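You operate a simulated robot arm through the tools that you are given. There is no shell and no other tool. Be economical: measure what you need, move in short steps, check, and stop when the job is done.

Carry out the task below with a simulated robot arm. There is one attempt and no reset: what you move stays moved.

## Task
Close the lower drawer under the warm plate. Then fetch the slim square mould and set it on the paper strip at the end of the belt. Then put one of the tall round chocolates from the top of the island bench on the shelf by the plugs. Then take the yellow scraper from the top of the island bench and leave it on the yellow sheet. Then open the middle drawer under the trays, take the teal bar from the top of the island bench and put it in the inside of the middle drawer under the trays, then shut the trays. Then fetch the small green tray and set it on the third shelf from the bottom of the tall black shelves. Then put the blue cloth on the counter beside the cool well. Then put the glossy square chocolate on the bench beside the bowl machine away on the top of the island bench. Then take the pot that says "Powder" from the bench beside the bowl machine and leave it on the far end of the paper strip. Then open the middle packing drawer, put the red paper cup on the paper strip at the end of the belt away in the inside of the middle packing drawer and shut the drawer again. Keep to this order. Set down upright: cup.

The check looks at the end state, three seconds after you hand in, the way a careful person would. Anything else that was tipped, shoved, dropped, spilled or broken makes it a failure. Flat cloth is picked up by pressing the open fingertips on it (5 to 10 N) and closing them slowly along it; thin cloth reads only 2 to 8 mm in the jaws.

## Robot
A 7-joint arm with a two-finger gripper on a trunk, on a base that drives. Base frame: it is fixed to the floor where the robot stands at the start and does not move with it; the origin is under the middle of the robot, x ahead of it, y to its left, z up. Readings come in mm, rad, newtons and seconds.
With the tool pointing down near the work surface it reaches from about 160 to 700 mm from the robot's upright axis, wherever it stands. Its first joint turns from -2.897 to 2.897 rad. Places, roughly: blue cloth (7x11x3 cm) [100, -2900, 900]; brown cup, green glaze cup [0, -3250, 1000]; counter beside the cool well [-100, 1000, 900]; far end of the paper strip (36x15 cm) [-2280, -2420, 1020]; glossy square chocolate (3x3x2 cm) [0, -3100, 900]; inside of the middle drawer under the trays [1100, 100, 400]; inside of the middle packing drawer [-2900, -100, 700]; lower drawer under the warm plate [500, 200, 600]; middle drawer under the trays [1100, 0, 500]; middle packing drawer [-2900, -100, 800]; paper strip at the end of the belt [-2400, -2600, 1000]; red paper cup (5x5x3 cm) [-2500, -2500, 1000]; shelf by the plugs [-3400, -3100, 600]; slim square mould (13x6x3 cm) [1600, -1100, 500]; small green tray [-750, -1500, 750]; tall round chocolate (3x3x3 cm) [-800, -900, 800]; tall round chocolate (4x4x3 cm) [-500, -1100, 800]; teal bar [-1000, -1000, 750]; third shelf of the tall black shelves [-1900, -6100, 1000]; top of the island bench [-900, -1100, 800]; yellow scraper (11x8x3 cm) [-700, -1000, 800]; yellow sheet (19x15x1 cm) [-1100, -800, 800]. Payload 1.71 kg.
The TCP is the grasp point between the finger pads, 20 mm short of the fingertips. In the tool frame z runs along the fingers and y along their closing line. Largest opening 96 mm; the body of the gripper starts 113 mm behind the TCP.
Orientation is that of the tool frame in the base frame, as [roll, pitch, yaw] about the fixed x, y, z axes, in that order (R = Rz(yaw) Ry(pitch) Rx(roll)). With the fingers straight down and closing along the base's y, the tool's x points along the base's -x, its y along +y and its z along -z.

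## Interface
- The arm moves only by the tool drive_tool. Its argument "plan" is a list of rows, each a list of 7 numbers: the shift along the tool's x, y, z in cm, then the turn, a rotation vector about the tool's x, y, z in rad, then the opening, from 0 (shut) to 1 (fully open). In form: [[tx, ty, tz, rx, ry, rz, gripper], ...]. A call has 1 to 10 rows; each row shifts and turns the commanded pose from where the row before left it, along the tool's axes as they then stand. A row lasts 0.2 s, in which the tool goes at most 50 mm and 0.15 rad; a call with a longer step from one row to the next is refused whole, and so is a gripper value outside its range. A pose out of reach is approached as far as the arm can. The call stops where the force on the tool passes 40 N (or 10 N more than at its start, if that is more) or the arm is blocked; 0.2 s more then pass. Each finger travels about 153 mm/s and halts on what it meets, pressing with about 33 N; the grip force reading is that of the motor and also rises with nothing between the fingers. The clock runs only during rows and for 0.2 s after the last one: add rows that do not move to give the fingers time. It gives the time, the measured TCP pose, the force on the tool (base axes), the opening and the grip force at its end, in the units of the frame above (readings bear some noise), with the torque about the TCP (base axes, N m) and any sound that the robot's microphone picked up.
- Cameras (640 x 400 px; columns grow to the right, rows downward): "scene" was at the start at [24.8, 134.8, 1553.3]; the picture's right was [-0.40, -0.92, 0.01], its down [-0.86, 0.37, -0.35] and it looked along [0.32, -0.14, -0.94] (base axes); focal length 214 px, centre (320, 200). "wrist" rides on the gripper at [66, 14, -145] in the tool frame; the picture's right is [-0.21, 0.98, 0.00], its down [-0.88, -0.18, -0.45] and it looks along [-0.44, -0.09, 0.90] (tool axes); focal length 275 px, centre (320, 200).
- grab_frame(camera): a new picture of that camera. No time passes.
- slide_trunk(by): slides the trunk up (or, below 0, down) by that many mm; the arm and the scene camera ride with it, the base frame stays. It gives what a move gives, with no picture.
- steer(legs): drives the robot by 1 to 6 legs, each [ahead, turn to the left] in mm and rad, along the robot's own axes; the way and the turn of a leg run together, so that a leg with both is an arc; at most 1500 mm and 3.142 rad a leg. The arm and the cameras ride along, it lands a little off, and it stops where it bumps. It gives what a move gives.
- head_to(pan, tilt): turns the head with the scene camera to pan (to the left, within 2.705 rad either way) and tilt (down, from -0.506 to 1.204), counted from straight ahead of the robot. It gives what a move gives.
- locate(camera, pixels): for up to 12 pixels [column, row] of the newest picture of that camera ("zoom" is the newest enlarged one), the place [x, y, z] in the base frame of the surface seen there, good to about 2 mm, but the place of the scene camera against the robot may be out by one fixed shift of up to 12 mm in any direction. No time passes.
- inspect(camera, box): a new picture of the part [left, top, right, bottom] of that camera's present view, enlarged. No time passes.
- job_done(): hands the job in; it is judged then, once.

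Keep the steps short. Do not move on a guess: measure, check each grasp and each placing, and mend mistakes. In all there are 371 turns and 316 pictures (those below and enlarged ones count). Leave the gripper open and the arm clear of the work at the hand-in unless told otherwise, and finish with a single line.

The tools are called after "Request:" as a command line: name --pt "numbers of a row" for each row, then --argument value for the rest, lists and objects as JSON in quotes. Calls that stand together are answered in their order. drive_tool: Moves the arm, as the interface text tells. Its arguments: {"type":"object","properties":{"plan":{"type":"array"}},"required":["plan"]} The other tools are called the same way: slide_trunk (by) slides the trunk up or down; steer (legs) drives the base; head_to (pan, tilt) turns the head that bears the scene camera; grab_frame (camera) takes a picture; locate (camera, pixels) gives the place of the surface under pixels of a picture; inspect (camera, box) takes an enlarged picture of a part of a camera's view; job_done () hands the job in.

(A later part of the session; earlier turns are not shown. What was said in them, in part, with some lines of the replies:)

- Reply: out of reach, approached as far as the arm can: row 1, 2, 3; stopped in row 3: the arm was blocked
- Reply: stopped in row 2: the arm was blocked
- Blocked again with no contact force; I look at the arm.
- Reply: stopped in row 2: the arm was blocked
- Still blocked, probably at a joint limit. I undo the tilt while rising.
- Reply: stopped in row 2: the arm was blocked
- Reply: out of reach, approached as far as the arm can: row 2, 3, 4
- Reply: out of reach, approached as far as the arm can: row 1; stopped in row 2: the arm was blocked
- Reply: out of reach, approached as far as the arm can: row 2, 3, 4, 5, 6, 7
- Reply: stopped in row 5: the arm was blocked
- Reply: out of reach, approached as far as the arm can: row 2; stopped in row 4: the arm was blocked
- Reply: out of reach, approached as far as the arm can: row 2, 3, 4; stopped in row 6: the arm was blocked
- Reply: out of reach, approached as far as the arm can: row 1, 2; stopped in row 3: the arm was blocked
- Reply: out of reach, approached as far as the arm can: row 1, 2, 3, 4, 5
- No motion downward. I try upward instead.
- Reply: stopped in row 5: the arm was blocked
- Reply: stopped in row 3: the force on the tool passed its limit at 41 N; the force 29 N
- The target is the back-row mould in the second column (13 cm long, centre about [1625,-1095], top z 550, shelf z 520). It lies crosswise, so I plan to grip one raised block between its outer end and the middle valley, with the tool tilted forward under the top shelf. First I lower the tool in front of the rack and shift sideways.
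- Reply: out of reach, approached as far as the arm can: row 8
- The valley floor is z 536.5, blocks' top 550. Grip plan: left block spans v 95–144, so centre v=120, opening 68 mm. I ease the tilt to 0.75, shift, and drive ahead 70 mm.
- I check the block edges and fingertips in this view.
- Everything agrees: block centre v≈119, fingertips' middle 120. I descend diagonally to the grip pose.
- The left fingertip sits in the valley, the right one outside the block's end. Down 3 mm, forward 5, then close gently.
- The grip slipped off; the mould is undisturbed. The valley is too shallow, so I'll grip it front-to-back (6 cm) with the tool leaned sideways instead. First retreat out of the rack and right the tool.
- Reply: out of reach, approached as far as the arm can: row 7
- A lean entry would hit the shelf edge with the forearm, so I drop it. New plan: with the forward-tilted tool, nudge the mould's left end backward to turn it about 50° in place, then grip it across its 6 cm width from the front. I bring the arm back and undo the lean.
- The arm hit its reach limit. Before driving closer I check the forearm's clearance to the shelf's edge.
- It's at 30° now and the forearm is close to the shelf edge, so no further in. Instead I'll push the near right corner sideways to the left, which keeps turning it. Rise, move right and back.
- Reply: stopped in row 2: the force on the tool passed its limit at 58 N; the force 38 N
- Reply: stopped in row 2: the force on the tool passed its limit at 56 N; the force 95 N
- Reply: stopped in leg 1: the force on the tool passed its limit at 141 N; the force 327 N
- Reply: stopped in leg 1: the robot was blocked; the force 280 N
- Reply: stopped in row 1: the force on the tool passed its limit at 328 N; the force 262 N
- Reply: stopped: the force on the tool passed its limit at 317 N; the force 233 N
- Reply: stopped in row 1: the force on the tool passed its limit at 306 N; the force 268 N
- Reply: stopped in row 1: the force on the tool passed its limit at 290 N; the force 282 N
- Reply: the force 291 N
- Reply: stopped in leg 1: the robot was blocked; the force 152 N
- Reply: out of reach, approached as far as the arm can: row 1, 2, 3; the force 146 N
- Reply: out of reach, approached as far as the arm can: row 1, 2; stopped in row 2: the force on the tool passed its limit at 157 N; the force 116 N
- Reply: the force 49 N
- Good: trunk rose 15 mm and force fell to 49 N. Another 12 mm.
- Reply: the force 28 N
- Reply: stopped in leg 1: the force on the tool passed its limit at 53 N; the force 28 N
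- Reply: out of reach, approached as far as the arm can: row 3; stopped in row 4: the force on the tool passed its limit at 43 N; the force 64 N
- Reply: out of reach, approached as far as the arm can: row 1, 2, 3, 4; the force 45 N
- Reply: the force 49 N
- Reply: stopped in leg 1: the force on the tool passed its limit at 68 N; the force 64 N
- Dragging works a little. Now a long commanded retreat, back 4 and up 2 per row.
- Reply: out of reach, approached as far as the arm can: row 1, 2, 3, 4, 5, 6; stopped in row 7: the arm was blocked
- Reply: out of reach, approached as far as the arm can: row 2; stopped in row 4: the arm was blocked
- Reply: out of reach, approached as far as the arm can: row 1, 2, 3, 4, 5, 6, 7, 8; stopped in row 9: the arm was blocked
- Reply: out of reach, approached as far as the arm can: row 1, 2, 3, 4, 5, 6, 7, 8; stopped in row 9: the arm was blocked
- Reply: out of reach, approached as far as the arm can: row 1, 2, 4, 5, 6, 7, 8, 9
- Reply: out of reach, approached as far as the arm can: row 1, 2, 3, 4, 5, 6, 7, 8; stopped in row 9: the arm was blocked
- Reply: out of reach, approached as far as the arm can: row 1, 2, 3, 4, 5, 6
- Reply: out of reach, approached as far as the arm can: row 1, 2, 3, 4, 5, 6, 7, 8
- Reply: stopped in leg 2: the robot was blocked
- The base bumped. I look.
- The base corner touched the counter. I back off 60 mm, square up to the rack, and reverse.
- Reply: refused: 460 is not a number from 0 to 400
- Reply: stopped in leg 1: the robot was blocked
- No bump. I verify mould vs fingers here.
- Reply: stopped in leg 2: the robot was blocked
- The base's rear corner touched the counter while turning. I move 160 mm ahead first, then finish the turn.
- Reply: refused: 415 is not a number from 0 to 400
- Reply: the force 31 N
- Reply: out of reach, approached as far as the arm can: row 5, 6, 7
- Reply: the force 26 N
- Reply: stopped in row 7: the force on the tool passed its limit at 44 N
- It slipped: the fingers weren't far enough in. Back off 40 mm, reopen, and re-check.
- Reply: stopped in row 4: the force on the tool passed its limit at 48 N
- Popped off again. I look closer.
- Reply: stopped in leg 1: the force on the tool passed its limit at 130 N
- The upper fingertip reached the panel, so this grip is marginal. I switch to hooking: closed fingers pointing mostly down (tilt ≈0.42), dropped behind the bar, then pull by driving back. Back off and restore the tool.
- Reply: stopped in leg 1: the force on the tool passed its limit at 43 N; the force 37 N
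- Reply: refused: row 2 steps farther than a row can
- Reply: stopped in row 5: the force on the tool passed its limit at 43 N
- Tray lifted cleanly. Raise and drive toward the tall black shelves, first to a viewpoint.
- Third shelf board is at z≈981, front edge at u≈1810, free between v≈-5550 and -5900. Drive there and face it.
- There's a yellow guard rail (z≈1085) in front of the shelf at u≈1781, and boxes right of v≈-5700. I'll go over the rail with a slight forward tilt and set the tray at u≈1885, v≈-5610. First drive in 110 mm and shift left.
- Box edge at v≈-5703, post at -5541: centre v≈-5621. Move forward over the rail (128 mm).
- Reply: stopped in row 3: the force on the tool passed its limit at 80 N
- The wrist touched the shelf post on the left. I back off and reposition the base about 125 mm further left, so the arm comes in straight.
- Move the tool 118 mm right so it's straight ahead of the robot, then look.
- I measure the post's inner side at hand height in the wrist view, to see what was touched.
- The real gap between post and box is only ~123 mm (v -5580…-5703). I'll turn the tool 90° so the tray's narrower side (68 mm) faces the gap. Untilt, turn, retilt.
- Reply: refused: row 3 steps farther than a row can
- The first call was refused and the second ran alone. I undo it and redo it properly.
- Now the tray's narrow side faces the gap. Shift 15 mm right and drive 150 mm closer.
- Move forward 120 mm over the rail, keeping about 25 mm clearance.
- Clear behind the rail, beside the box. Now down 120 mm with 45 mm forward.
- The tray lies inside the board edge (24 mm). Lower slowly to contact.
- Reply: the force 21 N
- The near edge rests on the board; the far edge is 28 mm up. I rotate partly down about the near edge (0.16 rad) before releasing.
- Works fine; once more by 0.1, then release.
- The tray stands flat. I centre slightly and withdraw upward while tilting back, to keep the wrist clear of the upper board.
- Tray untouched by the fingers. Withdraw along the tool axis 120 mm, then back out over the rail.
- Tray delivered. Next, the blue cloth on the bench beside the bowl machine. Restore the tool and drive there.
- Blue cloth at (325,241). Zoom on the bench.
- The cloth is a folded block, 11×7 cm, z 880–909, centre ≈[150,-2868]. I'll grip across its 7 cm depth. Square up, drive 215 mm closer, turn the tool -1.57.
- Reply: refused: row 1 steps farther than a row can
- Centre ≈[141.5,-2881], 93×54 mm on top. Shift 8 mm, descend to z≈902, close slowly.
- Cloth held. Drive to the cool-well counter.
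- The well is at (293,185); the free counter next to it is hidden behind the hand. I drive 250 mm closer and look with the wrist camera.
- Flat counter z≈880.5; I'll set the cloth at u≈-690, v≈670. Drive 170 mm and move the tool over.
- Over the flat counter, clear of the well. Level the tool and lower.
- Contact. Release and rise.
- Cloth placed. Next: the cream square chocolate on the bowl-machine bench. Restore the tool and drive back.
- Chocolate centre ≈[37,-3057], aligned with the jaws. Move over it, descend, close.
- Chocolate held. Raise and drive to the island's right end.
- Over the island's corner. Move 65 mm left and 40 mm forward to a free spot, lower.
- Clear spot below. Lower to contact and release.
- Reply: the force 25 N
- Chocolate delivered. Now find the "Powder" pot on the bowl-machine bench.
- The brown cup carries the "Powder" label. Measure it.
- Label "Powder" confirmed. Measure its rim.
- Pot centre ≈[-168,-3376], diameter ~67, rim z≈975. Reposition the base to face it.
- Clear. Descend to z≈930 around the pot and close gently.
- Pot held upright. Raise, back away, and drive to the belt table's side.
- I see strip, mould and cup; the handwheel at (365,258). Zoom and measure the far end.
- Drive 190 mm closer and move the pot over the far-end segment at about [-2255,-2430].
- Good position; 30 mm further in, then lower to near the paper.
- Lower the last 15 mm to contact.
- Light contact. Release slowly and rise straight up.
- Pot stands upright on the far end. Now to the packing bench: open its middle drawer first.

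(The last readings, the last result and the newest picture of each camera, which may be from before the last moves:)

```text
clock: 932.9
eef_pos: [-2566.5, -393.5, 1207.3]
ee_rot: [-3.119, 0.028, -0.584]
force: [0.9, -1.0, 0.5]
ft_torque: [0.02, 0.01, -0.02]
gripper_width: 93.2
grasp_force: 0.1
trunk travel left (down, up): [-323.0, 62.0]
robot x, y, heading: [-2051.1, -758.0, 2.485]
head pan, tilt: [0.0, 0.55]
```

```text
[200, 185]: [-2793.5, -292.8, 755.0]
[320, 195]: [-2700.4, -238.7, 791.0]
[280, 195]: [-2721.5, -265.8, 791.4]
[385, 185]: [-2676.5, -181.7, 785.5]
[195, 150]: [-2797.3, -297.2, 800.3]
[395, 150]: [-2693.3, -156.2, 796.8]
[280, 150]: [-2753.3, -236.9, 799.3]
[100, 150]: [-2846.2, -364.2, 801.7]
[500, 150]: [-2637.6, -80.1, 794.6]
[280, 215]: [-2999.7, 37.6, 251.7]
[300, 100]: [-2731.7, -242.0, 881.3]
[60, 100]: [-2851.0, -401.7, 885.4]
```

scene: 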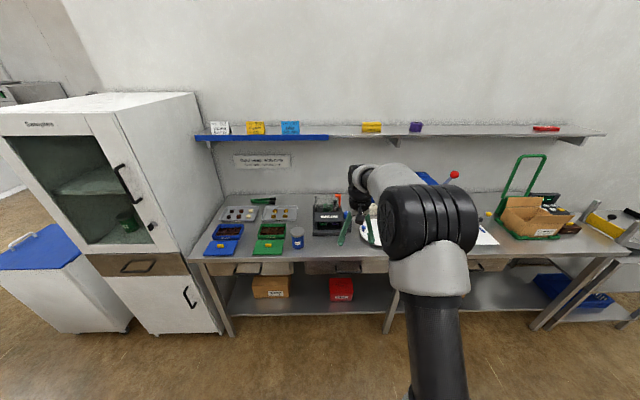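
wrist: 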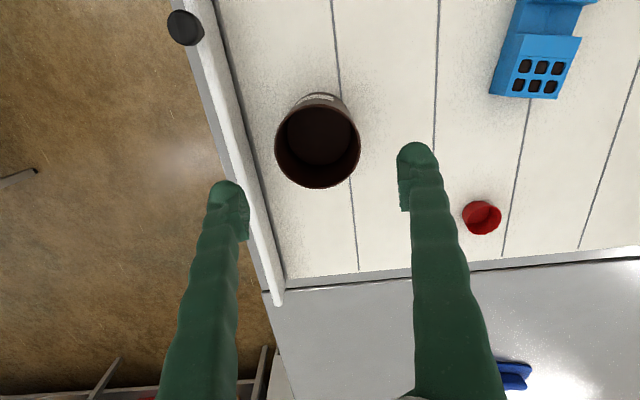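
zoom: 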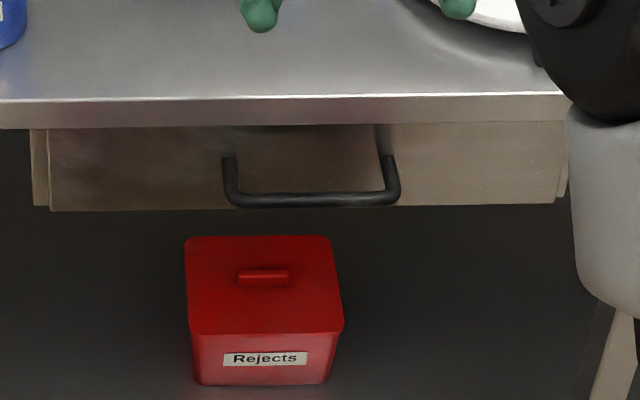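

Middle drawer handle: bar at u≈-2032, v≈-1800, z≈785; face u≈-2076; table edge u≈-2052. I use the same steep front-to-back grip. Lower the trunk, turn and tilt the tool.

Request:
slide_trunk --by -200

Request:
drive_tool --pt "2 0 0 0 0 -0.149 0.33" --pt "0 0 0 0 0 -0.149 0.33" --pt "0 0 0 0 0 -0.149 0.33" --pt "0 0 0 0 0 -0.149 0.33" --pt "0 0 0 0 0 -0.149 0.33" --pt "0 0 0 0 0 -0.149 0.33" --pt "0 0 0 0 0 -0.149 0.33" --pt "0 0 0 0 0 -0.149 0.33" --pt "0 0 0 0 0 -0.149 0.33" --pt "0 0 0 0 0 -0.149 0.33"

Request:
drive_tool --pt "0 0 0 0 0 -0.13 0.33" --pt "0 0 0 0.125 0 0 0.33" --pt "0 0 0 0.125 0 0 0.33" --pt "0 0 0 0.125 0 0 0.33" --pt "0 0 0 0.125 0 0 0.33" --pt "0 0 0 0 0 0 0.33"

Request:
steer --legs '[[0, 0.022], [100, 0]]'

Request:
grab_frame --camera "wrist"

```text
clock: 935.0
eef_pos: [-2567.3, -393.4, 1006.7]
ee_rot: [-3.118, 0.026, -0.586]
force: [0.1, -1.0, 0.0]
ft_torque: [0.01, -0.01, -0.03]
gripper_width: 93.2
grasp_force: 0.1
trunk travel left (down, up): [-123.0, 262.0]
robot x, y, heading: [-2052.0, -756.8, 2.486]
head pan, tilt: [0.0, 0.55]
```

```text
clock: 937.2
eef_pos: [-2551.8, -403.9, 1004.6]
ee_rot: [-3.113, -0.02, 0.906]
force: [0.2, 0.2, 0.9]
ft_torque: [0.02, 0.0, -0.03]
gripper_width: 31.5
grasp_force: 0.2
trunk travel left (down, up): [-123.0, 262.0]
robot x, y, heading: [-2055.4, -757.5, 2.481]
head pan, tilt: [0.0, 0.55]
```

```text
clock: 938.6
eef_pos: [-2552.5, -404.1, 1005.7]
ee_rot: [-2.615, -0.025, 1.034]
force: [0.1, 0.1, 0.6]
ft_torque: [-0.02, -0.05, 0.01]
gripper_width: 31.9
grasp_force: 0.1
trunk travel left (down, up): [-123.0, 262.0]
robot x, y, heading: [-2054.2, -758.4, 2.488]
head pan, tilt: [0.0, 0.55]
```

```text
clock: 940.2
eef_pos: [-2621.8, -368.7, 1020.8]
ee_rot: [-2.592, -0.028, 1.056]
force: [1.6, -1.5, 1.7]
ft_torque: [0.04, 0.08, -0.02]
gripper_width: 31.5
grasp_force: 0.2
trunk travel left (down, up): [-123.0, 262.0]
robot x, y, heading: [-2134.0, -695.4, 2.507]
head pan, tilt: [0.0, 0.55]
```

```text
86 pictures are left
```

wrist: 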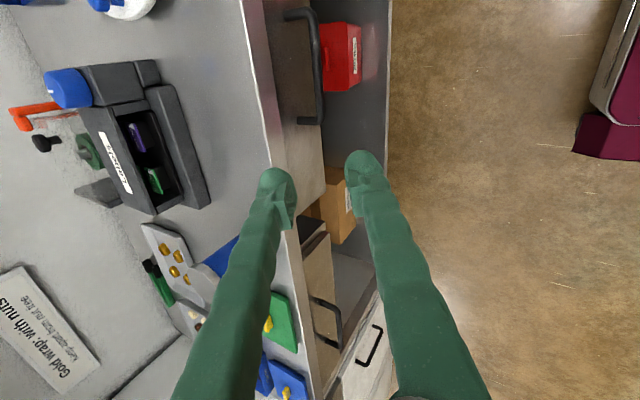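

Handle at (318,70). Measure it, and square the yaw.

Request:
locate --camera "wrist" --pixels '[[318, 45], [320, 75], [322, 105], [300, 120], [290, 80], [262, 60], [280, 150]]'

Request:
drive_tool --pt "0 0 0 0 0.063 0.102 0.33" --pt "0 0 0 0 0 0 0.33"

```text
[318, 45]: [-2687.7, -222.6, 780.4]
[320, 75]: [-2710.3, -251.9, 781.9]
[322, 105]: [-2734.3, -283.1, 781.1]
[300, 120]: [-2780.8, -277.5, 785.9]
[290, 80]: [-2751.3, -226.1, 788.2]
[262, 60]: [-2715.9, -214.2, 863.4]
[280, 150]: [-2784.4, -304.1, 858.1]
```

```text
clock: 940.8
eef_pos: [-2634.9, -359.2, 1010.7]
ee_rot: [-2.605, -0.029, 0.936]
force: [0.1, -0.4, 0.3]
ft_torque: [0.07, 0.06, 0.0]
gripper_width: 31.9
grasp_force: 0.0
trunk travel left (down, up): [-123.0, 262.0]
robot x, y, heading: [-2134.2, -694.8, 2.507]
head pan, tilt: [0.0, 0.55]
```

Bar centre: u≈-2032, z≈776, v≈-1805. Move to the start point above and behind it.

Request:
drive_tool --pt "1.04 0.12 3.65 0 -0.034 0 0.33" --pt "1.04 0.12 3.65 0 0 0 0.33" --pt "1.04 0.12 3.65 0 0 0 0.33" --pt "1.04 0.12 3.65 0 0 0 0.33" --pt "1.04 0.12 3.65 0 0 0 0.33" --pt "0 0 0 0 0 0 0.33"

Request:
grab_frame --camera "wrist"

Request:
locate --camera "wrist" --pixels '[[318, 100], [322, 140], [325, 180], [315, 60]]'

```text
clock: 942.2
eef_pos: [-2684.2, -259.3, 844.4]
ee_rot: [-2.615, 0.001, 0.952]
force: [-0.1, 0.4, 0.1]
ft_torque: [-0.02, 0.0, 0.0]
gripper_width: 31.6
grasp_force: 0.0
trunk travel left (down, up): [-123.0, 262.0]
robot x, y, heading: [-2132.7, -697.0, 2.505]
head pan, tilt: [0.0, 0.55]
```

```text
85 pictures are left
```

wrist: 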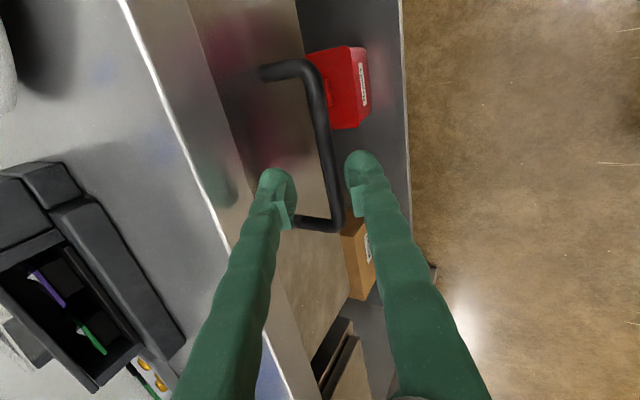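

```text
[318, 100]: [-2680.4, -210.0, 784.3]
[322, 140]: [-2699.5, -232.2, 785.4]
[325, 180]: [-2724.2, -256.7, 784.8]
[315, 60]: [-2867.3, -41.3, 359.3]
```

Bar top z≈785, u≈-2036. Slide in 29 forward and 64 down, then close in stages.

Request:
drive_tool --pt "0 0.26 2.33 0 0 0 0.33" --pt "0 0.26 2.33 0 0 0 0.33" --pt "0 0.26 2.33 0 0 0 0.33" --pt "0 0 0 0 0 0 0.33"

Request:
grab_frame --camera "wrist"

```text
clock: 943.2
eef_pos: [-2704.8, -244.1, 780.3]
ee_rot: [-2.614, 0.002, 0.953]
force: [0.4, -0.1, -0.3]
ft_torque: [-0.05, 0.01, -0.05]
gripper_width: 31.6
grasp_force: 0.0
trunk travel left (down, up): [-123.0, 262.0]
robot x, y, heading: [-2132.0, -697.1, 2.509]
head pan, tilt: [0.0, 0.55]
```

```text
84 pictures are left
```

wrist: 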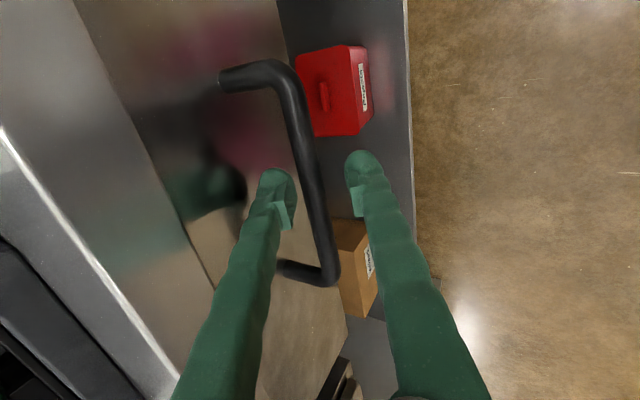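

Bar squarely between the fingers. Close, then pull by reversing.

Request:
drive_tool --pt "0 0 0 0 0 0 0.25" --pt "0 0 0 0 0 0 0.18" --pt "0 0 0 0 0 0 0.12" --pt "0 0 0 0 0 0 0.05" --pt "0 0 0 0 0 0 0.05"

Request:
steer --legs '[[-80, 0]]'

Request:
steer --legs '[[-80, 0]]'

```text
clock: 944.4
eef_pos: [-2705.3, -244.0, 780.8]
ee_rot: [-2.612, 0.002, 0.953]
force: [-1.2, 1.6, 5.9]
ft_torque: [-0.14, 0.16, -0.33]
gripper_width: 9.6
grasp_force: 34.7
trunk travel left (down, up): [-123.0, 262.0]
robot x, y, heading: [-2133.8, -698.0, 2.507]
head pan, tilt: [0.0, 0.55]
```

```text
clock: 945.5
eef_pos: [-2639.2, -293.4, 781.2]
ee_rot: [-2.614, 0.003, 0.953]
force: [3.6, 1.5, 7.6]
ft_torque: [-0.46, 0.42, -0.06]
gripper_width: 9.3
grasp_force: 35.0
trunk travel left (down, up): [-123.0, 262.0]
robot x, y, heading: [-2070.5, -746.4, 2.509]
head pan, tilt: [0.0, 0.55]
```

```text
clock: 946.4
eef_pos: [-2584.5, -333.9, 815.0]
ee_rot: [-2.571, 0.005, 0.953]
force: [-0.1, -1.1, 0.6]
ft_torque: [0.06, 0.06, 0.0]
gripper_width: 0.0
grasp_force: 29.6
trunk travel left (down, up): [-123.0, 262.0]
robot x, y, heading: [-2044.7, -765.1, 2.509]
head pan, tilt: [0.0, 0.55]
stopped in leg 1: the force on the tool passed its limit at 43 N (the readings are from after the stop); the commanded pose is now the measured one
```

The bar came out of the grip. Look at how far the drawer opened.

Request:
grab_frame --camera "wrist"

Request:
locate --camera "wrist" --pixels '[[240, 60], [200, 100], [260, 140], [300, 90], [310, 150], [160, 60], [230, 150], [180, 160]]'

```text
83 pictures are left
```

wrist: 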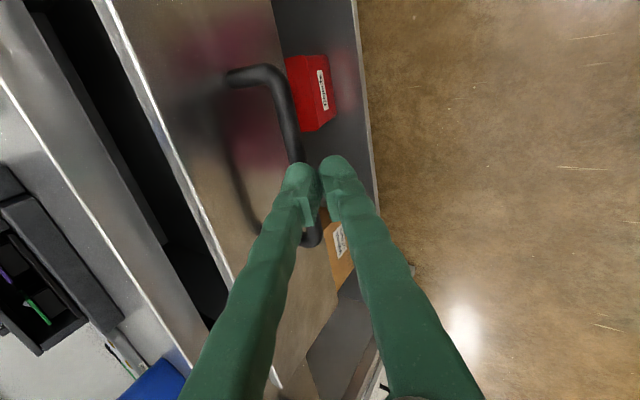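

```text
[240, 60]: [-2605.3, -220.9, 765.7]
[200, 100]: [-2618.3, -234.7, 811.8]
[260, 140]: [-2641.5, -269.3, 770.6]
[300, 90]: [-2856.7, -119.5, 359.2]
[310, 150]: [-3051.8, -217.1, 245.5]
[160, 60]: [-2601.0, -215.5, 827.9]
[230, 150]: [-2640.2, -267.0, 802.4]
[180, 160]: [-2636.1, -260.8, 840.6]
```

Only ~110 mm open. I'll put closed fingers behind the front panel and pull further, as before.

Request:
drive_tool --pt "0 -2.0 -3.15 0 0 0 0" --pt "0 -2.0 -3.15 0 0 0 0" --pt "0 0 0 0 0 0 0"

Request:
steer --legs '[[100, 0]]'

Request:
drive_tool --pt "0 -0.9 0.6 0 0 0 0" --pt "0 -0.9 0.6 0 0 0 0" --pt "0 0 0 0 0 0 0"

Request:
grab_frame --camera "wrist"

```text
clock: 947.2
eef_pos: [-2586.7, -331.4, 887.4]
ee_rot: [-2.575, 0.005, 0.954]
force: [0.2, 0.4, -1.0]
ft_torque: [0.04, 0.0, 0.03]
gripper_width: 0.0
grasp_force: 29.9
trunk travel left (down, up): [-123.0, 262.0]
robot x, y, heading: [-2045.6, -766.3, 2.507]
head pan, tilt: [0.0, 0.55]
```

```text
clock: 948.3
eef_pos: [-2662.3, -274.9, 890.4]
ee_rot: [-2.57, 0.001, 0.951]
force: [-0.4, 0.6, 0.3]
ft_torque: [-0.03, -0.02, -0.01]
gripper_width: 0.1
grasp_force: 29.5
trunk travel left (down, up): [-123.0, 262.0]
robot x, y, heading: [-2127.3, -702.3, 2.509]
head pan, tilt: [0.0, 0.55]
```

```text
clock: 949.1
eef_pos: [-2684.8, -259.1, 886.2]
ee_rot: [-2.576, 0.003, 0.952]
force: [0.9, -1.0, 0.6]
ft_torque: [-0.01, 0.01, 0.0]
gripper_width: 0.1
grasp_force: 29.8
trunk travel left (down, up): [-123.0, 262.0]
robot x, y, heading: [-2127.6, -706.6, 2.505]
head pan, tilt: [0.0, 0.55]
```

```text
82 pictures are left
```

wrist: 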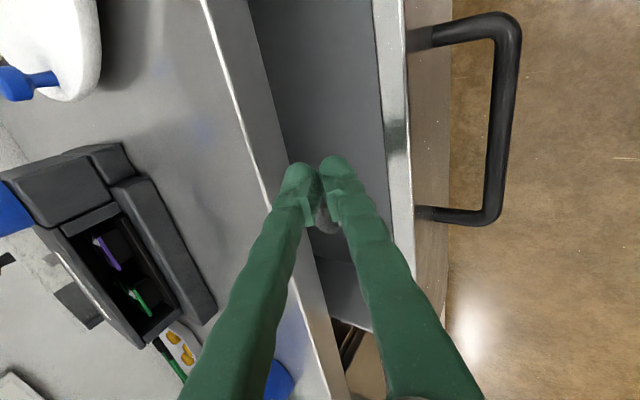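

Fingers are over the gap between table edge and panel. Down 55 mm and pull.

Request:
drive_tool --pt "0 1.5 2.3 0 0 0 0" --pt "0 1.5 2.3 0 0 0 0" --pt "0 0 0 0 0 0 0"

Request:
steer --legs '[[-60, 0]]'

Request:
steer --legs '[[-70, 0]]'

Request:
steer --legs '[[-60, 0]]'

Request:
grab_frame --camera "wrist"

```text
clock: 949.9
eef_pos: [-2682.7, -260.8, 830.5]
ee_rot: [-2.573, 0.003, 0.951]
force: [0.4, 0.0, 0.9]
ft_torque: [0.01, 0.0, 0.01]
gripper_width: 0.0
grasp_force: 29.5
trunk travel left (down, up): [-123.0, 262.0]
robot x, y, heading: [-2128.9, -705.9, 2.506]
head pan, tilt: [0.0, 0.55]
```

```text
clock: 950.9
eef_pos: [-2632.0, -296.4, 833.0]
ee_rot: [-2.573, 0.003, 0.95]
force: [0.4, -0.8, 0.2]
ft_torque: [0.02, 0.04, 0.0]
gripper_width: 0.0
grasp_force: 29.9
trunk travel left (down, up): [-123.0, 262.0]
robot x, y, heading: [-2072.7, -740.5, 2.504]
head pan, tilt: [0.0, 0.55]
```

```text
clock: 952.0
eef_pos: [-2567.1, -345.7, 844.7]
ee_rot: [-2.557, 0.006, 0.952]
force: [0.2, -0.3, 1.1]
ft_torque: [0.03, 0.0, 0.01]
gripper_width: 0.1
grasp_force: 30.0
trunk travel left (down, up): [-123.0, 262.0]
robot x, y, heading: [-2020.5, -776.7, 2.506]
head pan, tilt: [0.0, 0.55]
```

```text
clock: 952.9
eef_pos: [-2510.5, -386.1, 856.3]
ee_rot: [-2.542, 0.007, 0.95]
force: [0.5, -1.2, 0.1]
ft_torque: [0.02, 0.02, 0.0]
gripper_width: 0.1
grasp_force: 29.7
trunk travel left (down, up): [-123.0, 262.0]
robot x, y, heading: [-1974.7, -815.0, 2.503]
head pan, tilt: [0.0, 0.55]
```

```text
81 pictures are left
```

wrist: 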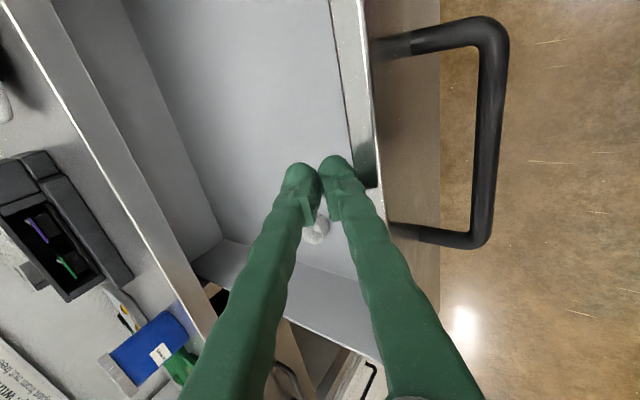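

Well open now. Measure inside; there's some small white thing near (318,228).

Request:
locate --camera "wrist" --pixels '[[355, 80], [345, 60], [240, 90], [150, 80], [180, 150], [320, 235], [270, 130], [230, 250], [120, 120]]'

Request:
drive_tool --pt "0 -2.1 -3.0 0 0 0 0" --pt "0 -2.1 -3.0 0 0 0 0" --pt "0 -2.1 -3.0 0 0 0 0" --pt "0 -2.1 -3.0 0 0 0 0" --pt "0 0 0 -0.15 0 0 0.3" --pt "0 0 0 -0.15 0 0 0.5" --pt "0 0 0 -0.15 0 0 0.6" --pt "0 0 0 -0.149 0 0 0.6" --pt "0 0 0 0 0 0 0.6"

Request:
grab_frame --camera "wrist"

```text
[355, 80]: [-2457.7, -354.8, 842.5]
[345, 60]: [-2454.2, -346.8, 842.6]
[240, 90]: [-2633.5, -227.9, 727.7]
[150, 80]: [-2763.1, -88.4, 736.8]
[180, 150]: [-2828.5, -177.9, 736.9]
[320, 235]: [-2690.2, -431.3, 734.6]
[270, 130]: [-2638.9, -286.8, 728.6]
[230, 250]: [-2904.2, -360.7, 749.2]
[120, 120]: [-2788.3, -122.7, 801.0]
```

```text
clock: 954.9
eef_pos: [-2501.2, -393.8, 1013.5]
ee_rot: [-3.129, 0.002, 0.949]
force: [-0.5, -0.2, 0.7]
ft_torque: [0.0, -0.02, 0.03]
gripper_width: 57.4
grasp_force: 0.1
trunk travel left (down, up): [-123.0, 262.0]
robot x, y, heading: [-1972.6, -817.4, 2.512]
head pan, tilt: [0.0, 0.55]
```

```text
80 pictures are left
```

wrist: 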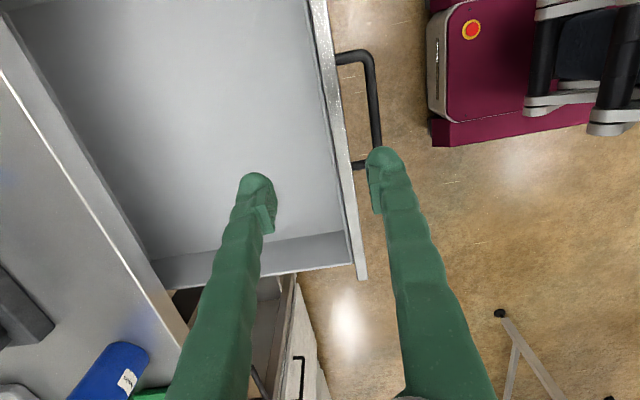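

Drawer is open ~280 mm, floor z≈728. Now fetch the red cup: restore the tool, raise, and drive to the belt table's end.

Request:
drive_tool --pt "0 0 0 0 0 0.149 0.7" --pt "0 0 0 0 0 0.149 0.7" --pt "0 0 0 0 0 0.149 0.7" --pt "0 0 0 0 0 0.149 0.7" --pt "0 0 0 0 0 0.149 0.7" --pt "0 0 0 0 0 0.149 0.7" --pt "0 0 0 0 0 0.149 0.7" --pt "0 0 0 0 0 0.149 0.7" --pt "0 0 0 0 0 0.149 0.7" --pt "0 0 0 0 0 0.149 0.7"

Request:
slide_trunk --by 230

Request:
steer --legs '[[0, 1.565], [740, 0], [0, 1.571], [590, 0], [0, -1.571]]'

Request:
head_to --pan 0.0 --tilt 0.75

Request:
grab_frame --camera "scene"

```text
clock: 957.1
eef_pos: [-2501.7, -392.2, 1012.0]
ee_rot: [3.139, 0.015, -0.544]
force: [0.1, -1.0, -0.1]
ft_torque: [0.0, 0.0, 0.03]
gripper_width: 67.1
grasp_force: 0.0
trunk travel left (down, up): [-123.0, 262.0]
robot x, y, heading: [-1969.3, -816.2, 2.512]
head pan, tilt: [0.0, 0.55]
```

```text
clock: 959.6
eef_pos: [-2500.7, -391.8, 1242.6]
ee_rot: [3.137, 0.013, -0.542]
force: [0.3, -0.6, 0.5]
ft_torque: [0.01, 0.01, 0.01]
gripper_width: 67.3
grasp_force: 0.1
trunk travel left (down, up): [-353.0, 32.0]
robot x, y, heading: [-1972.0, -818.5, 2.505]
head pan, tilt: [0.0, 0.55]
```

```text
clock: 980.9
eef_pos: [-2339.0, -2297.3, 1242.8]
ee_rot: [3.138, 0.015, 1.017]
force: [0.4, -0.5, -1.1]
ft_torque: [0.01, -0.03, 0.02]
gripper_width: 67.0
grasp_force: 0.1
trunk travel left (down, up): [-353.0, 32.0]
robot x, y, heading: [-1899.2, -1778.3, -2.215]
head pan, tilt: [0.0, 0.55]
```

```text
clock: 981.6
eef_pos: [-2325.4, -2280.9, 1253.5]
ee_rot: [3.139, 0.031, 1.016]
force: [-0.1, -1.1, 0.7]
ft_torque: [0.01, 0.03, 0.01]
gripper_width: 66.9
grasp_force: 0.2
trunk travel left (down, up): [-353.0, 32.0]
robot x, y, heading: [-1899.9, -1777.2, -2.218]
head pan, tilt: [0.0, 0.75]
```

```text
79 pictures are left
```

scene: 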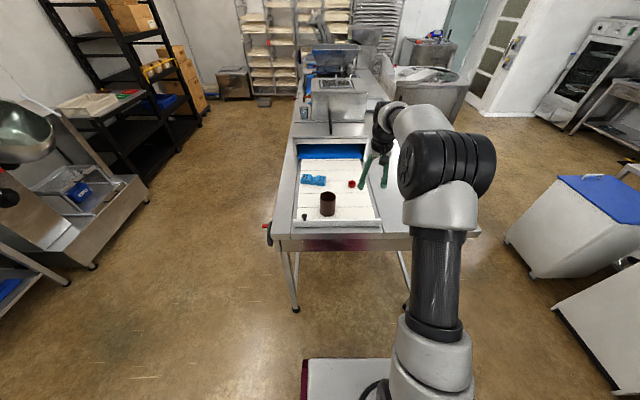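

Drive 215 mm to the table's end and look with the wrist camera.

Request:
steer --legs '[[215, 0]]'

Request:
grab_frame --camera "wrist"

```text
clock: 983.3
eef_pos: [-2459.8, -2456.7, 1251.9]
ee_rot: [3.141, 0.027, 1.017]
force: [-0.6, -0.6, -0.4]
ft_torque: [0.05, -0.05, 0.02]
gripper_width: 67.1
grasp_force: 0.1
trunk travel left (down, up): [-353.0, 32.0]
robot x, y, heading: [-2031.9, -1955.5, -2.218]
head pan, tilt: [0.0, 0.75]
```

```text
78 pictures are left
```

wrist: 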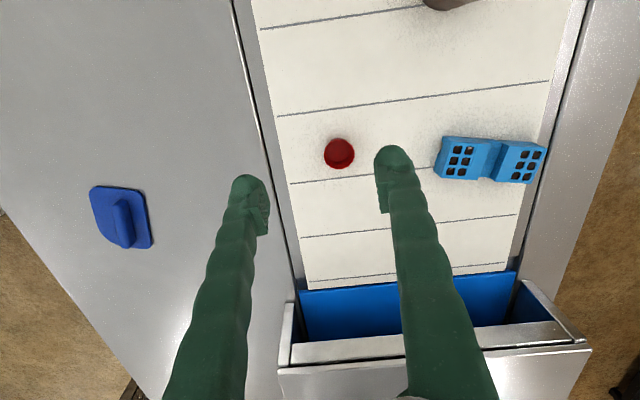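

Request:
locate --camera "wrist" --pixels '[[340, 140], [326, 153], [354, 153], [340, 167], [340, 153], [300, 160]]'

Request:
slide_trunk --by -130

```text
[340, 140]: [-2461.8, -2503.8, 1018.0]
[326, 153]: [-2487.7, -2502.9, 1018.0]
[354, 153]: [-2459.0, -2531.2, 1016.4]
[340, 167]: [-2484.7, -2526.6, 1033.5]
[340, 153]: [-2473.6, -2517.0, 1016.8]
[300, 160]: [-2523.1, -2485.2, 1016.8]
```

```text
clock: 984.9
eef_pos: [-2447.4, -2440.2, 1132.8]
ee_rot: [3.14, 0.045, 1.017]
force: [0.1, -0.6, -0.1]
ft_torque: [-0.01, 0.02, 0.01]
gripper_width: 67.3
grasp_force: 0.2
trunk travel left (down, up): [-223.0, 162.0]
robot x, y, heading: [-2033.6, -1954.0, -2.215]
head pan, tilt: [0.0, 0.75]
```

Cup centre ≈[-2471,-2515], rim z≈1034. Drive 50 mm closer, then move over it and check.

Request:
steer --legs '[[50, 0]]'

Request:
drive_tool --pt "-1.3 1.2 1 0 0.045 0 0.8" --pt "-1.3 1.2 1 0 0 0 0.8" --pt "0 0 1.5 0 0 0 0.8" --pt "0 0 0 0 0 0 0.8"

Request:
grab_frame --camera "wrist"

Request:
locate --camera "wrist" --pixels '[[320, 120], [298, 150], [345, 150], [320, 180], [320, 150], [330, 165]]'

```text
clock: 985.9
eef_pos: [-2470.0, -2471.3, 1139.0]
ee_rot: [-3.141, 0.053, 1.018]
force: [-0.9, 0.6, 0.9]
ft_torque: [0.02, 0.0, 0.01]
gripper_width: 67.1
grasp_force: 0.1
trunk travel left (down, up): [-223.0, 162.0]
robot x, y, heading: [-2062.6, -1988.7, -2.22]
head pan, tilt: [0.0, 0.75]
```

```text
clock: 986.9
eef_pos: [-2467.8, -2510.3, 1105.3]
ee_rot: [-3.141, 0.006, 1.018]
force: [0.6, 1.5, 0.7]
ft_torque: [-0.08, 0.09, -0.02]
gripper_width: 76.6
grasp_force: 0.0
trunk travel left (down, up): [-223.0, 162.0]
robot x, y, heading: [-2060.0, -1995.4, -2.215]
head pan, tilt: [0.0, 0.75]
```

```text
77 pictures are left
```

wrist: 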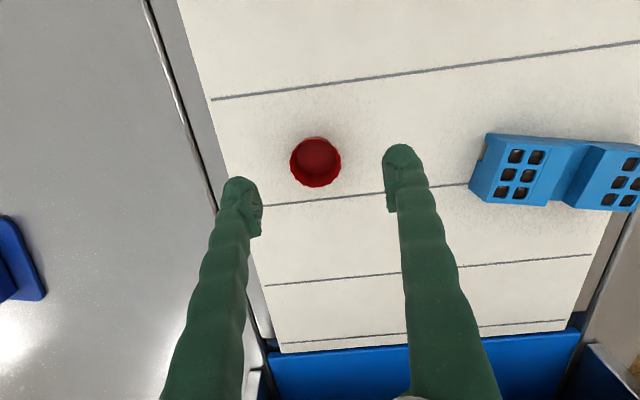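

```text
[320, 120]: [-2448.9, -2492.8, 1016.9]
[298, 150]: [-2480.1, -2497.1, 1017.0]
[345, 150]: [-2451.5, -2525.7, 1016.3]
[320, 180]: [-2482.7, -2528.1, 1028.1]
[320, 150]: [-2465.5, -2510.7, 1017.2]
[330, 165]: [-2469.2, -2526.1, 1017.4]
```

Request:
locate --camera "wrist" --pixels '[[292, 165], [340, 163], [318, 139], [317, 184], [302, 182], [333, 181], [316, 165]]'

```text
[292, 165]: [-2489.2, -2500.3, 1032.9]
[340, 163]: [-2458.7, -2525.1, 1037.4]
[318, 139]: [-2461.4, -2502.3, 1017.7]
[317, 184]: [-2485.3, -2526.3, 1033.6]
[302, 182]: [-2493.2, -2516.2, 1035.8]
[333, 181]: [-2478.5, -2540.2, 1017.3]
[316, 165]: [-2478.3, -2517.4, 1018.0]
```

Cup centre ≈[-2474,-2512], ~40 mm wide. Adjust, descend to z≈1039, close.

Request:
drive_tool --pt "-0.5 -0.4 2 0 0 0 0.75" --pt "0 0 2.5 0 0 0 0.75" --pt "0 0 1.6 0 0 0 0.75" --pt "0 0 0.5 0 0 0 0.75" --pt "0 0 0 0 0 0 0.6" --pt "0 0 0 0 0 0 0.5" --pt "0 0 0 0 0 0 0.4" --pt "0 0 0 0 0 0 0.3" --pt "0 0 0 0 0 0 0.3"

Request:
drive_tool --pt "0 0 -1.5 0 0 0 0.25" --pt "0 0 -2.5 0 0 0 0.25" --pt "0 0 0 0 0 0 0.25"

Request:
grab_frame --camera "wrist"

```text
clock: 988.9
eef_pos: [-2472.7, -2513.2, 1037.1]
ee_rot: [3.142, 0.004, 1.018]
force: [-0.8, 0.2, -0.3]
ft_torque: [0.01, 0.0, 0.02]
gripper_width: 36.6
grasp_force: 8.4
trunk travel left (down, up): [-223.0, 162.0]
robot x, y, heading: [-2061.9, -1994.2, -2.218]
head pan, tilt: [0.0, 0.75]
```

```text
clock: 989.6
eef_pos: [-2471.9, -2512.8, 1075.4]
ee_rot: [3.14, 0.003, 1.018]
force: [0.4, 0.5, -0.9]
ft_torque: [0.0, 0.02, 0.01]
gripper_width: 35.4
grasp_force: 8.1
trunk travel left (down, up): [-223.0, 162.0]
robot x, y, heading: [-2062.6, -1992.4, -2.22]
head pan, tilt: [0.0, 0.75]
```

```text
76 pictures are left
```

wrist: 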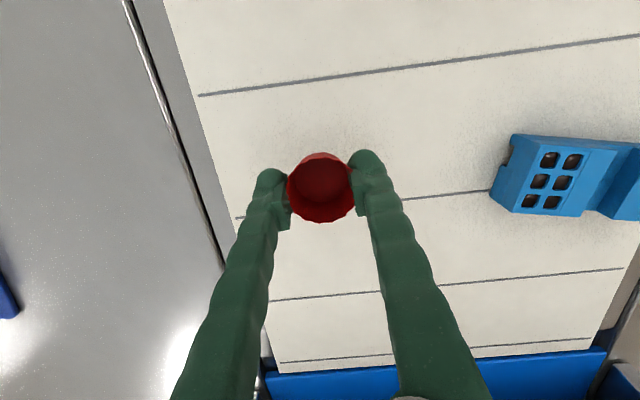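

Cup held softly (35 mm). Ease the grip command so it isn't squeezed, raise, and return to the drawer.

Request:
drive_tool --pt "0 0 -2 0 0 0 0.34" --pt "0 0 0 0 0 0 0.34"

Request:
slide_trunk --by 120

Request:
steer --legs '[[-250, 0], [0, -1.557], [630, 0], [0, -1.571], [760, 0], [0, 1.571]]'

Request:
grab_frame --camera "wrist"

```text
clock: 990.2
eef_pos: [-2472.4, -2514.1, 1097.2]
ee_rot: [3.14, 0.003, 1.016]
force: [-0.7, 0.1, -0.4]
ft_torque: [-0.01, -0.01, 0.01]
gripper_width: 35.3
grasp_force: 7.9
trunk travel left (down, up): [-223.0, 162.0]
robot x, y, heading: [-2061.0, -1991.3, -2.222]
head pan, tilt: [0.0, 0.75]
```

```text
clock: 991.8
eef_pos: [-2472.2, -2514.0, 1217.5]
ee_rot: [-3.141, 0.003, 1.017]
force: [-0.1, -0.6, 0.5]
ft_torque: [0.03, 0.05, -0.01]
gripper_width: 35.4
grasp_force: 7.7
trunk travel left (down, up): [-343.0, 42.0]
robot x, y, heading: [-2058.1, -1993.1, -2.215]
head pan, tilt: [0.0, 0.75]
```

```text
clock: 1014.6
eef_pos: [-2509.4, -415.1, 1217.2]
ee_rot: [-3.141, 0.002, -0.502]
force: [-0.3, 0.1, -0.4]
ft_torque: [-0.01, -0.01, 0.01]
gripper_width: 35.6
grasp_force: 8.1
trunk travel left (down, up): [-343.0, 42.0]
robot x, y, heading: [-1965.4, -796.3, 2.547]
head pan, tilt: [0.0, 0.75]
```

```text
75 pictures are left
```

wrist: 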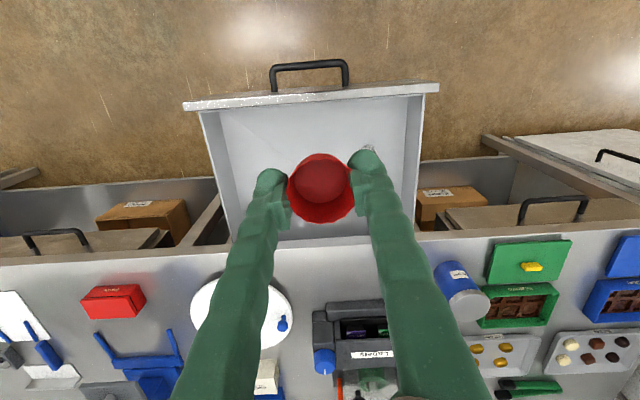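

The cup hangs above the open drawer. Drive 140 mm forward and lower the trunk.

Request:
steer --legs '[[0, -0.04], [135, 0]]'

Request:
slide_trunk --by -290

Request:
grab_frame --camera "wrist"

```text
clock: 1016.4
eef_pos: [-2574.0, -336.7, 1236.7]
ee_rot: [-3.14, 0.035, -0.539]
force: [0.0, 0.2, 0.5]
ft_torque: [0.0, -0.03, -0.03]
gripper_width: 35.4
grasp_force: 8.6
trunk travel left (down, up): [-343.0, 42.0]
robot x, y, heading: [-2074.5, -710.4, 2.507]
head pan, tilt: [0.0, 0.75]
```

```text
clock: 1019.3
eef_pos: [-2590.7, -322.6, 934.8]
ee_rot: [-3.141, 0.016, -0.54]
force: [1.0, -0.2, 0.0]
ft_torque: [0.01, 0.0, -0.02]
gripper_width: 35.3
grasp_force: 8.2
trunk travel left (down, up): [-53.0, 332.0]
robot x, y, heading: [-2073.0, -709.8, 2.509]
head pan, tilt: [0.0, 0.75]
```

```text
74 pictures are left
```

wrist: 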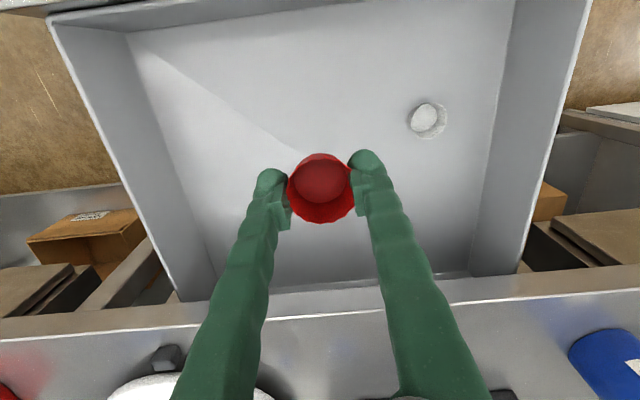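

There's a white cup already in the drawer at (427,118). Measure it and the drawer's limits.

Request:
locate --camera "wrist" --pixels '[[427, 120], [445, 120], [410, 120], [300, 60], [200, 150], [470, 200], [280, 285], [330, 270], [540, 30]]'

```text
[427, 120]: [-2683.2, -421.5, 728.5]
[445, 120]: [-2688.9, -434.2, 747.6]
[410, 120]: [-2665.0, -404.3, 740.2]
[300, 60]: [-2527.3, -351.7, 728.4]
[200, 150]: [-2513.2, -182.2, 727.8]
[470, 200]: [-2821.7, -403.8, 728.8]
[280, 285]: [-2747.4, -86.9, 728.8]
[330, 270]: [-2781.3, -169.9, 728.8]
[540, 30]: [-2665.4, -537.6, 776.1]
```

Plenty of room. Lower into the drawer.

Request:
drive_tool --pt "0 0 4 0 0.015 0 0.34" --pt "0 0 4 0 0 0 0.34" --pt "0 0 4 0 0 0 0.34" --pt "0 0 3.5 0 0 0 0.34" --pt "0 0 1.6 0 0 0 0.34" --pt "0 0 0.5 0 0 0 0.34" --pt "0 0 0.3 0 0 0 0.34" --pt "0 0 0.3 0 0 0 0.34" --pt "0 0 0 0 0 0 0.34"

```text
clock: 1021.3
eef_pos: [-2591.0, -323.2, 752.4]
ee_rot: [-3.141, 0.003, -0.542]
force: [1.1, 0.7, 0.2]
ft_torque: [-0.01, 0.02, 0.01]
gripper_width: 35.4
grasp_force: 7.7
trunk travel left (down, up): [-53.0, 332.0]
robot x, y, heading: [-2075.4, -714.8, 2.512]
head pan, tilt: [0.0, 0.75]
```

Request:
drive_tool --pt "0 0 0.2 0 0 0 0.34" --pt "0 0 0.2 0 0 0 0.34" --pt "0 0 0.15 0 0 0 0.34" --pt "0 0 0 0 0 0 0.34"

```text
clock: 1022.3
eef_pos: [-2592.6, -321.6, 748.7]
ee_rot: [-3.142, 0.004, -0.541]
force: [0.3, -0.4, 9.0]
ft_torque: [-0.11, 0.02, 0.02]
gripper_width: 35.4
grasp_force: 8.3
trunk travel left (down, up): [-53.0, 332.0]
robot x, y, heading: [-2074.5, -710.5, 2.506]
head pan, tilt: [0.0, 0.75]
```

Contact at 9 N. Open gently and rise.

Request:
drive_tool --pt "0 0 0 0 0 0 0.4" --pt "0 0 0 0 0 0 0.46" --pt "0 0 0 0 0 0 0.55" --pt "0 0 0 0 0 0 0.7" --pt "0 0 -2 0 0 0 0.7" --pt "0 0 -3 0 0 0 0.7" --pt "0 0 -4 0 0 0 0.7" --pt "0 0 -4 0 0 0 0.7" --pt "0 0 -4 0 0 0 0.7" --pt "0 0 0 0 0 0 0.7"

Request:
grab_frame --camera "wrist"

```text
clock: 1024.5
eef_pos: [-2591.3, -324.5, 917.0]
ee_rot: [-3.141, 0.0, -0.54]
force: [0.1, -0.6, -1.0]
ft_torque: [0.01, -0.01, 0.02]
gripper_width: 67.1
grasp_force: 0.0
trunk travel left (down, up): [-53.0, 332.0]
robot x, y, heading: [-2074.9, -712.0, 2.516]
head pan, tilt: [0.0, 0.75]
```

```text
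73 pictures are left
```

wrist: 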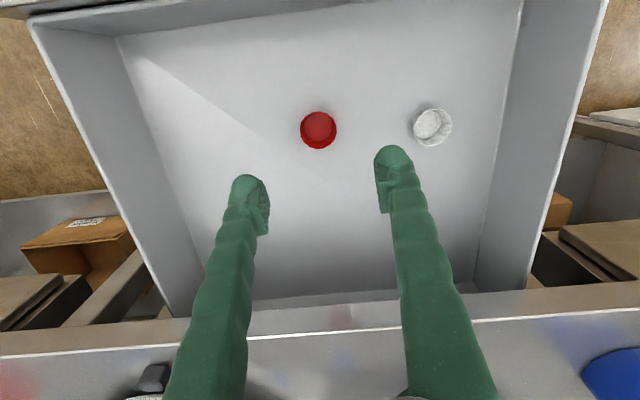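

The red cup stands upright beside the white one. Now shut the drawer: back off, tilt closed fingers, and push the panel to the right of its handle, low enough to pass under the table edge.

Request:
drive_tool --pt "0 0 -3 0 0 0 0.3" --pt "0 0 0 0 0 0 0" --pt "0 0 0 0 0 0 0"

Request:
steer --legs '[[-270, 0]]'

Request:
drive_tool --pt "0 -3 2 0 0 0 0" --pt "0 -3 2 0 0 0 0" --pt "0 -3 2 0 0 0 0" --pt "0 -3 2 0 0 0 0" --pt "0 0 2 0 0 0 0" --pt "0 0 0 0 -0.13 0 0" --pt "0 0 0 0 -0.13 0 0" --pt "0 0 0 0 -0.13 0 0" --pt "0 0 0 0 -0.13 0 0" --pt "0 0 0 0 -0.13 0 0"

Request:
grab_frame --camera "wrist"

```text
clock: 1025.3
eef_pos: [-2592.9, -323.3, 946.0]
ee_rot: [3.141, 0.001, -0.543]
force: [0.7, -0.1, -0.3]
ft_torque: [-0.01, -0.03, -0.01]
gripper_width: 0.0
grasp_force: 29.5
trunk travel left (down, up): [-53.0, 332.0]
robot x, y, heading: [-2072.6, -711.8, 2.511]
head pan, tilt: [0.0, 0.75]
```

```text
clock: 1027.3
eef_pos: [-2375.3, -483.0, 946.5]
ee_rot: [3.141, 0.002, -0.541]
force: [-0.5, -0.3, 1.0]
ft_torque: [0.01, 0.0, 0.0]
gripper_width: 0.0
grasp_force: 29.5
trunk travel left (down, up): [-53.0, 332.0]
robot x, y, heading: [-1856.1, -871.0, 2.506]
head pan, tilt: [0.0, 0.75]
```

```text
clock: 1029.5
eef_pos: [-2303.0, -388.9, 856.4]
ee_rot: [-3.136, 0.669, -0.538]
force: [-0.2, 0.1, 0.5]
ft_torque: [0.0, -0.04, 0.01]
gripper_width: 0.0
grasp_force: 29.7
trunk travel left (down, up): [-53.0, 332.0]
robot x, y, heading: [-1858.2, -873.6, 2.508]
head pan, tilt: [0.0, 0.75]
```

```text
72 pictures are left
```

wrist: 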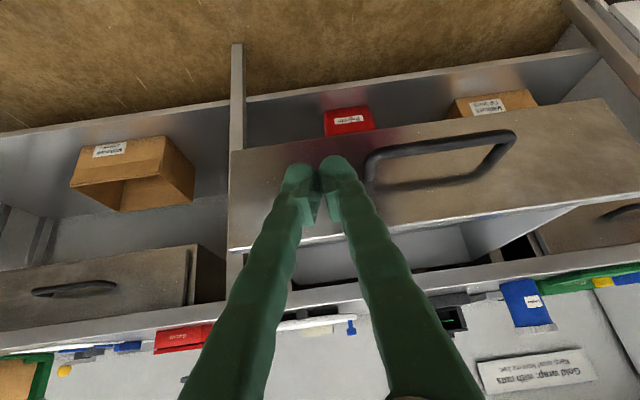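

Tip faces the panel right of the handle. Lower to z≈776 and push in stages.

Request:
drive_tool --pt "2.48 -0.7 3.14 0 0 0 0" --pt "2.48 -0.7 3.14 0 0 0 0" --pt "0 0 0 0 0 0 0"

Request:
steer --legs '[[115, 0]]'

Request:
steer --legs '[[100, 0]]'

Request:
steer --legs '[[100, 0]]'

Request:
grab_frame --camera "wrist"

```text
clock: 1030.3
eef_pos: [-2296.9, -377.5, 773.6]
ee_rot: [-3.139, 0.665, -0.54]
force: [0.8, 0.6, -0.4]
ft_torque: [0.03, -0.03, 0.02]
gripper_width: 0.0
grasp_force: 30.0
trunk travel left (down, up): [-53.0, 332.0]
robot x, y, heading: [-1857.4, -871.6, 2.505]
head pan, tilt: [0.0, 0.75]
```

```text
clock: 1031.6
eef_pos: [-2395.5, -306.9, 769.5]
ee_rot: [-3.141, 0.66, -0.539]
force: [-1.7, 1.0, -1.1]
ft_torque: [0.0, -0.05, -0.05]
gripper_width: 0.0
grasp_force: 29.4
trunk travel left (down, up): [-53.0, 332.0]
robot x, y, heading: [-1949.9, -802.0, 2.514]
head pan, tilt: [0.0, 0.75]
```

```text
clock: 1032.8
eef_pos: [-2461.2, -260.5, 787.4]
ee_rot: [-3.138, 0.684, -0.534]
force: [0.1, -0.4, 0.0]
ft_torque: [0.03, 0.0, -0.06]
gripper_width: 0.0
grasp_force: 29.7
trunk travel left (down, up): [-53.0, 332.0]
robot x, y, heading: [-2033.9, -742.3, 2.508]
head pan, tilt: [0.0, 0.75]
```

```text
clock: 1033.9
eef_pos: [-2537.7, -204.3, 790.1]
ee_rot: [-3.138, 0.692, -0.533]
force: [-0.3, 0.6, 0.3]
ft_torque: [0.0, 0.0, -0.01]
gripper_width: 0.1
grasp_force: 29.4
trunk travel left (down, up): [-53.0, 332.0]
robot x, y, heading: [-2114.1, -686.6, 2.513]
head pan, tilt: [0.0, 0.75]
```

```text
71 pictures are left
```

wrist: 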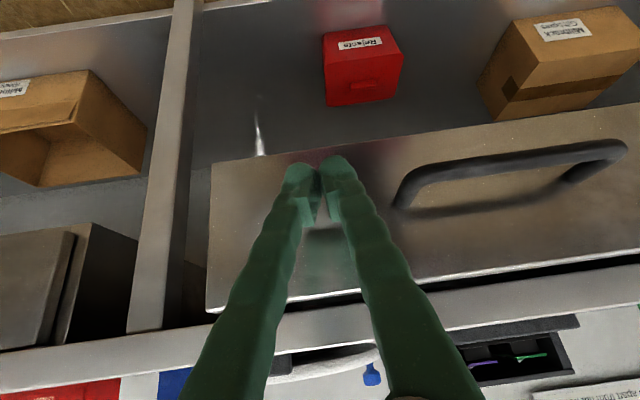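

About 135 mm left. Lower 14 mm again, push 90, and finish with the arm.

Request:
drive_tool --pt "0.9 0 1.08 0 0 0 0" --pt "0 0 0 0 0 0 0"

Request:
steer --legs '[[95, 0]]'

Request:
drive_tool --pt "-0.77 0 0.64 0 0 0 0" --pt "-0.77 0 0.64 0 0 0 0" --pt "-0.77 0 0.64 0 0 0 0" --pt "-0.77 0 0.64 0 0 0 0" --pt "-0.77 0 0.64 0 0 0 0" --pt "-0.77 0 0.64 0 0 0 0" --pt "0 0 0 0 0 0 0"

Request:
grab_frame --camera "wrist"

```text
clock: 1034.5
eef_pos: [-2545.7, -199.1, 770.4]
ee_rot: [-3.135, 0.682, -0.535]
force: [0.3, -0.7, 0.9]
ft_torque: [0.0, 0.08, -0.03]
gripper_width: 0.0
grasp_force: 29.0
trunk travel left (down, up): [-53.0, 332.0]
robot x, y, heading: [-2112.7, -687.8, 2.51]
head pan, tilt: [0.0, 0.75]
```

```text
clock: 1035.7
eef_pos: [-2621.2, -143.1, 772.0]
ee_rot: [-3.136, 0.683, -0.534]
force: [0.8, 0.0, -0.3]
ft_torque: [0.02, 0.03, 0.0]
gripper_width: 0.0
grasp_force: 29.4
trunk travel left (down, up): [-53.0, 332.0]
robot x, y, heading: [-2190.0, -626.3, 2.512]
head pan, tilt: [0.0, 0.75]
```

```text
clock: 1036.8
eef_pos: [-2646.8, -128.6, 768.6]
ee_rot: [-3.139, 0.67, -0.537]
force: [-0.3, 0.0, -1.5]
ft_torque: [-0.01, -0.01, -0.04]
gripper_width: 0.0
grasp_force: 29.8
trunk travel left (down, up): [-53.0, 332.0]
robot x, y, heading: [-2191.0, -630.1, 2.512]
head pan, tilt: [0.0, 0.75]
stopped in row 5: the force on the tool passed its limit at 43 N (the readings are from after the stop); the commanded pose is now the measured one
```

```text
70 pictures are left
```

wrist: 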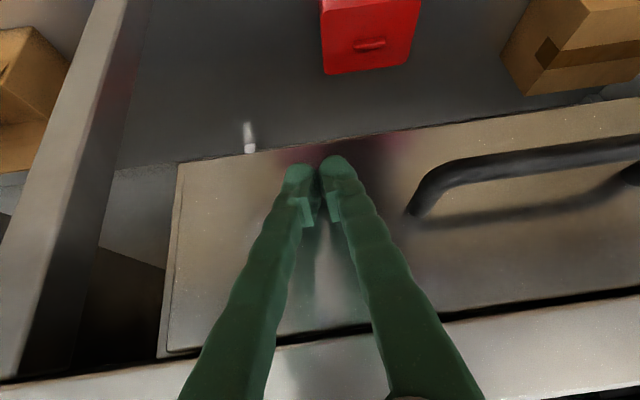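

43 N at u≈-2054. Check the panel's plane against its shut position (u≈-2078).

Request:
locate --camera "wrist" --pixels '[[220, 220], [240, 280], [460, 260], [560, 250], [300, 350]]'

Request:
steer --legs '[[-250, 0]]'

Request:
drive_tool --pt "0 0 -2 0 0.13 0 0.3" --pt "0 0 -2 0 0.13 0 0.7" --pt "0 0 -3 0 0.13 0 1" --pt "0 0 -3 0 0.13 0 1" --pt "0 0 -3 0 0.13 0 1" --pt "0 0 -3 0 0 0 1" --pt "0 0 0 0 0 0 1"

Request:
head_to --pan 0.0 --tilt 0.65

Request:
grab_frame --camera "scene"

```text
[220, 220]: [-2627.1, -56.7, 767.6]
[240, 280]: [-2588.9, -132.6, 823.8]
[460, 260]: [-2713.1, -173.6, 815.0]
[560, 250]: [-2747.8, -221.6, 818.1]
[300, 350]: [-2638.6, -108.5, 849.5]
```

```text
clock: 1038.7
eef_pos: [-2438.6, -277.1, 771.7]
ee_rot: [3.141, 0.671, -0.54]
force: [-0.8, 0.2, -0.3]
ft_torque: [-0.02, 0.01, -0.01]
gripper_width: 0.0
grasp_force: 29.8
trunk travel left (down, up): [-53.0, 332.0]
robot x, y, heading: [-1983.2, -779.2, 2.508]
head pan, tilt: [0.0, 0.75]
```

```text
clock: 1040.3
eef_pos: [-2388.1, -310.2, 930.0]
ee_rot: [-3.139, 0.037, -0.54]
force: [0.3, 0.2, -0.1]
ft_torque: [0.02, 0.01, -0.02]
gripper_width: 96.0
grasp_force: 0.1
trunk travel left (down, up): [-53.0, 332.0]
robot x, y, heading: [-1986.8, -775.8, 2.506]
head pan, tilt: [0.0, 0.75]
```

```text
clock: 1041.0
eef_pos: [-2388.4, -311.0, 930.1]
ee_rot: [-3.141, 0.039, -0.541]
force: [0.4, 0.0, 0.6]
ft_torque: [0.01, -0.04, 0.02]
gripper_width: 95.9
grasp_force: 0.1
trunk travel left (down, up): [-53.0, 332.0]
robot x, y, heading: [-1985.9, -776.1, 2.506]
head pan, tilt: [0.0, 0.649]
```

```text
69 pictures are left
```

scene: 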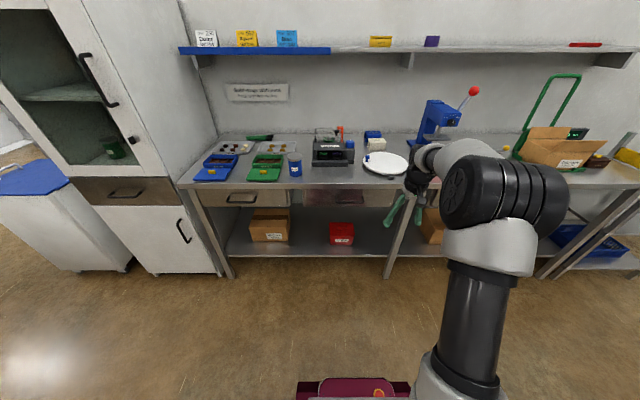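

The middle packing drawer is flush (u≈-2081, as before opening), the arm is clear and the gripper open. All ten parts are done, so I hand in.

Request:
job_done

```text
The job is handed in.
```

All ten steps are done in the given order and the job is handed in; I did not re-measure the mould beside the slim square one after my fingers jammed on that shelf, though the later pictures show it in place.
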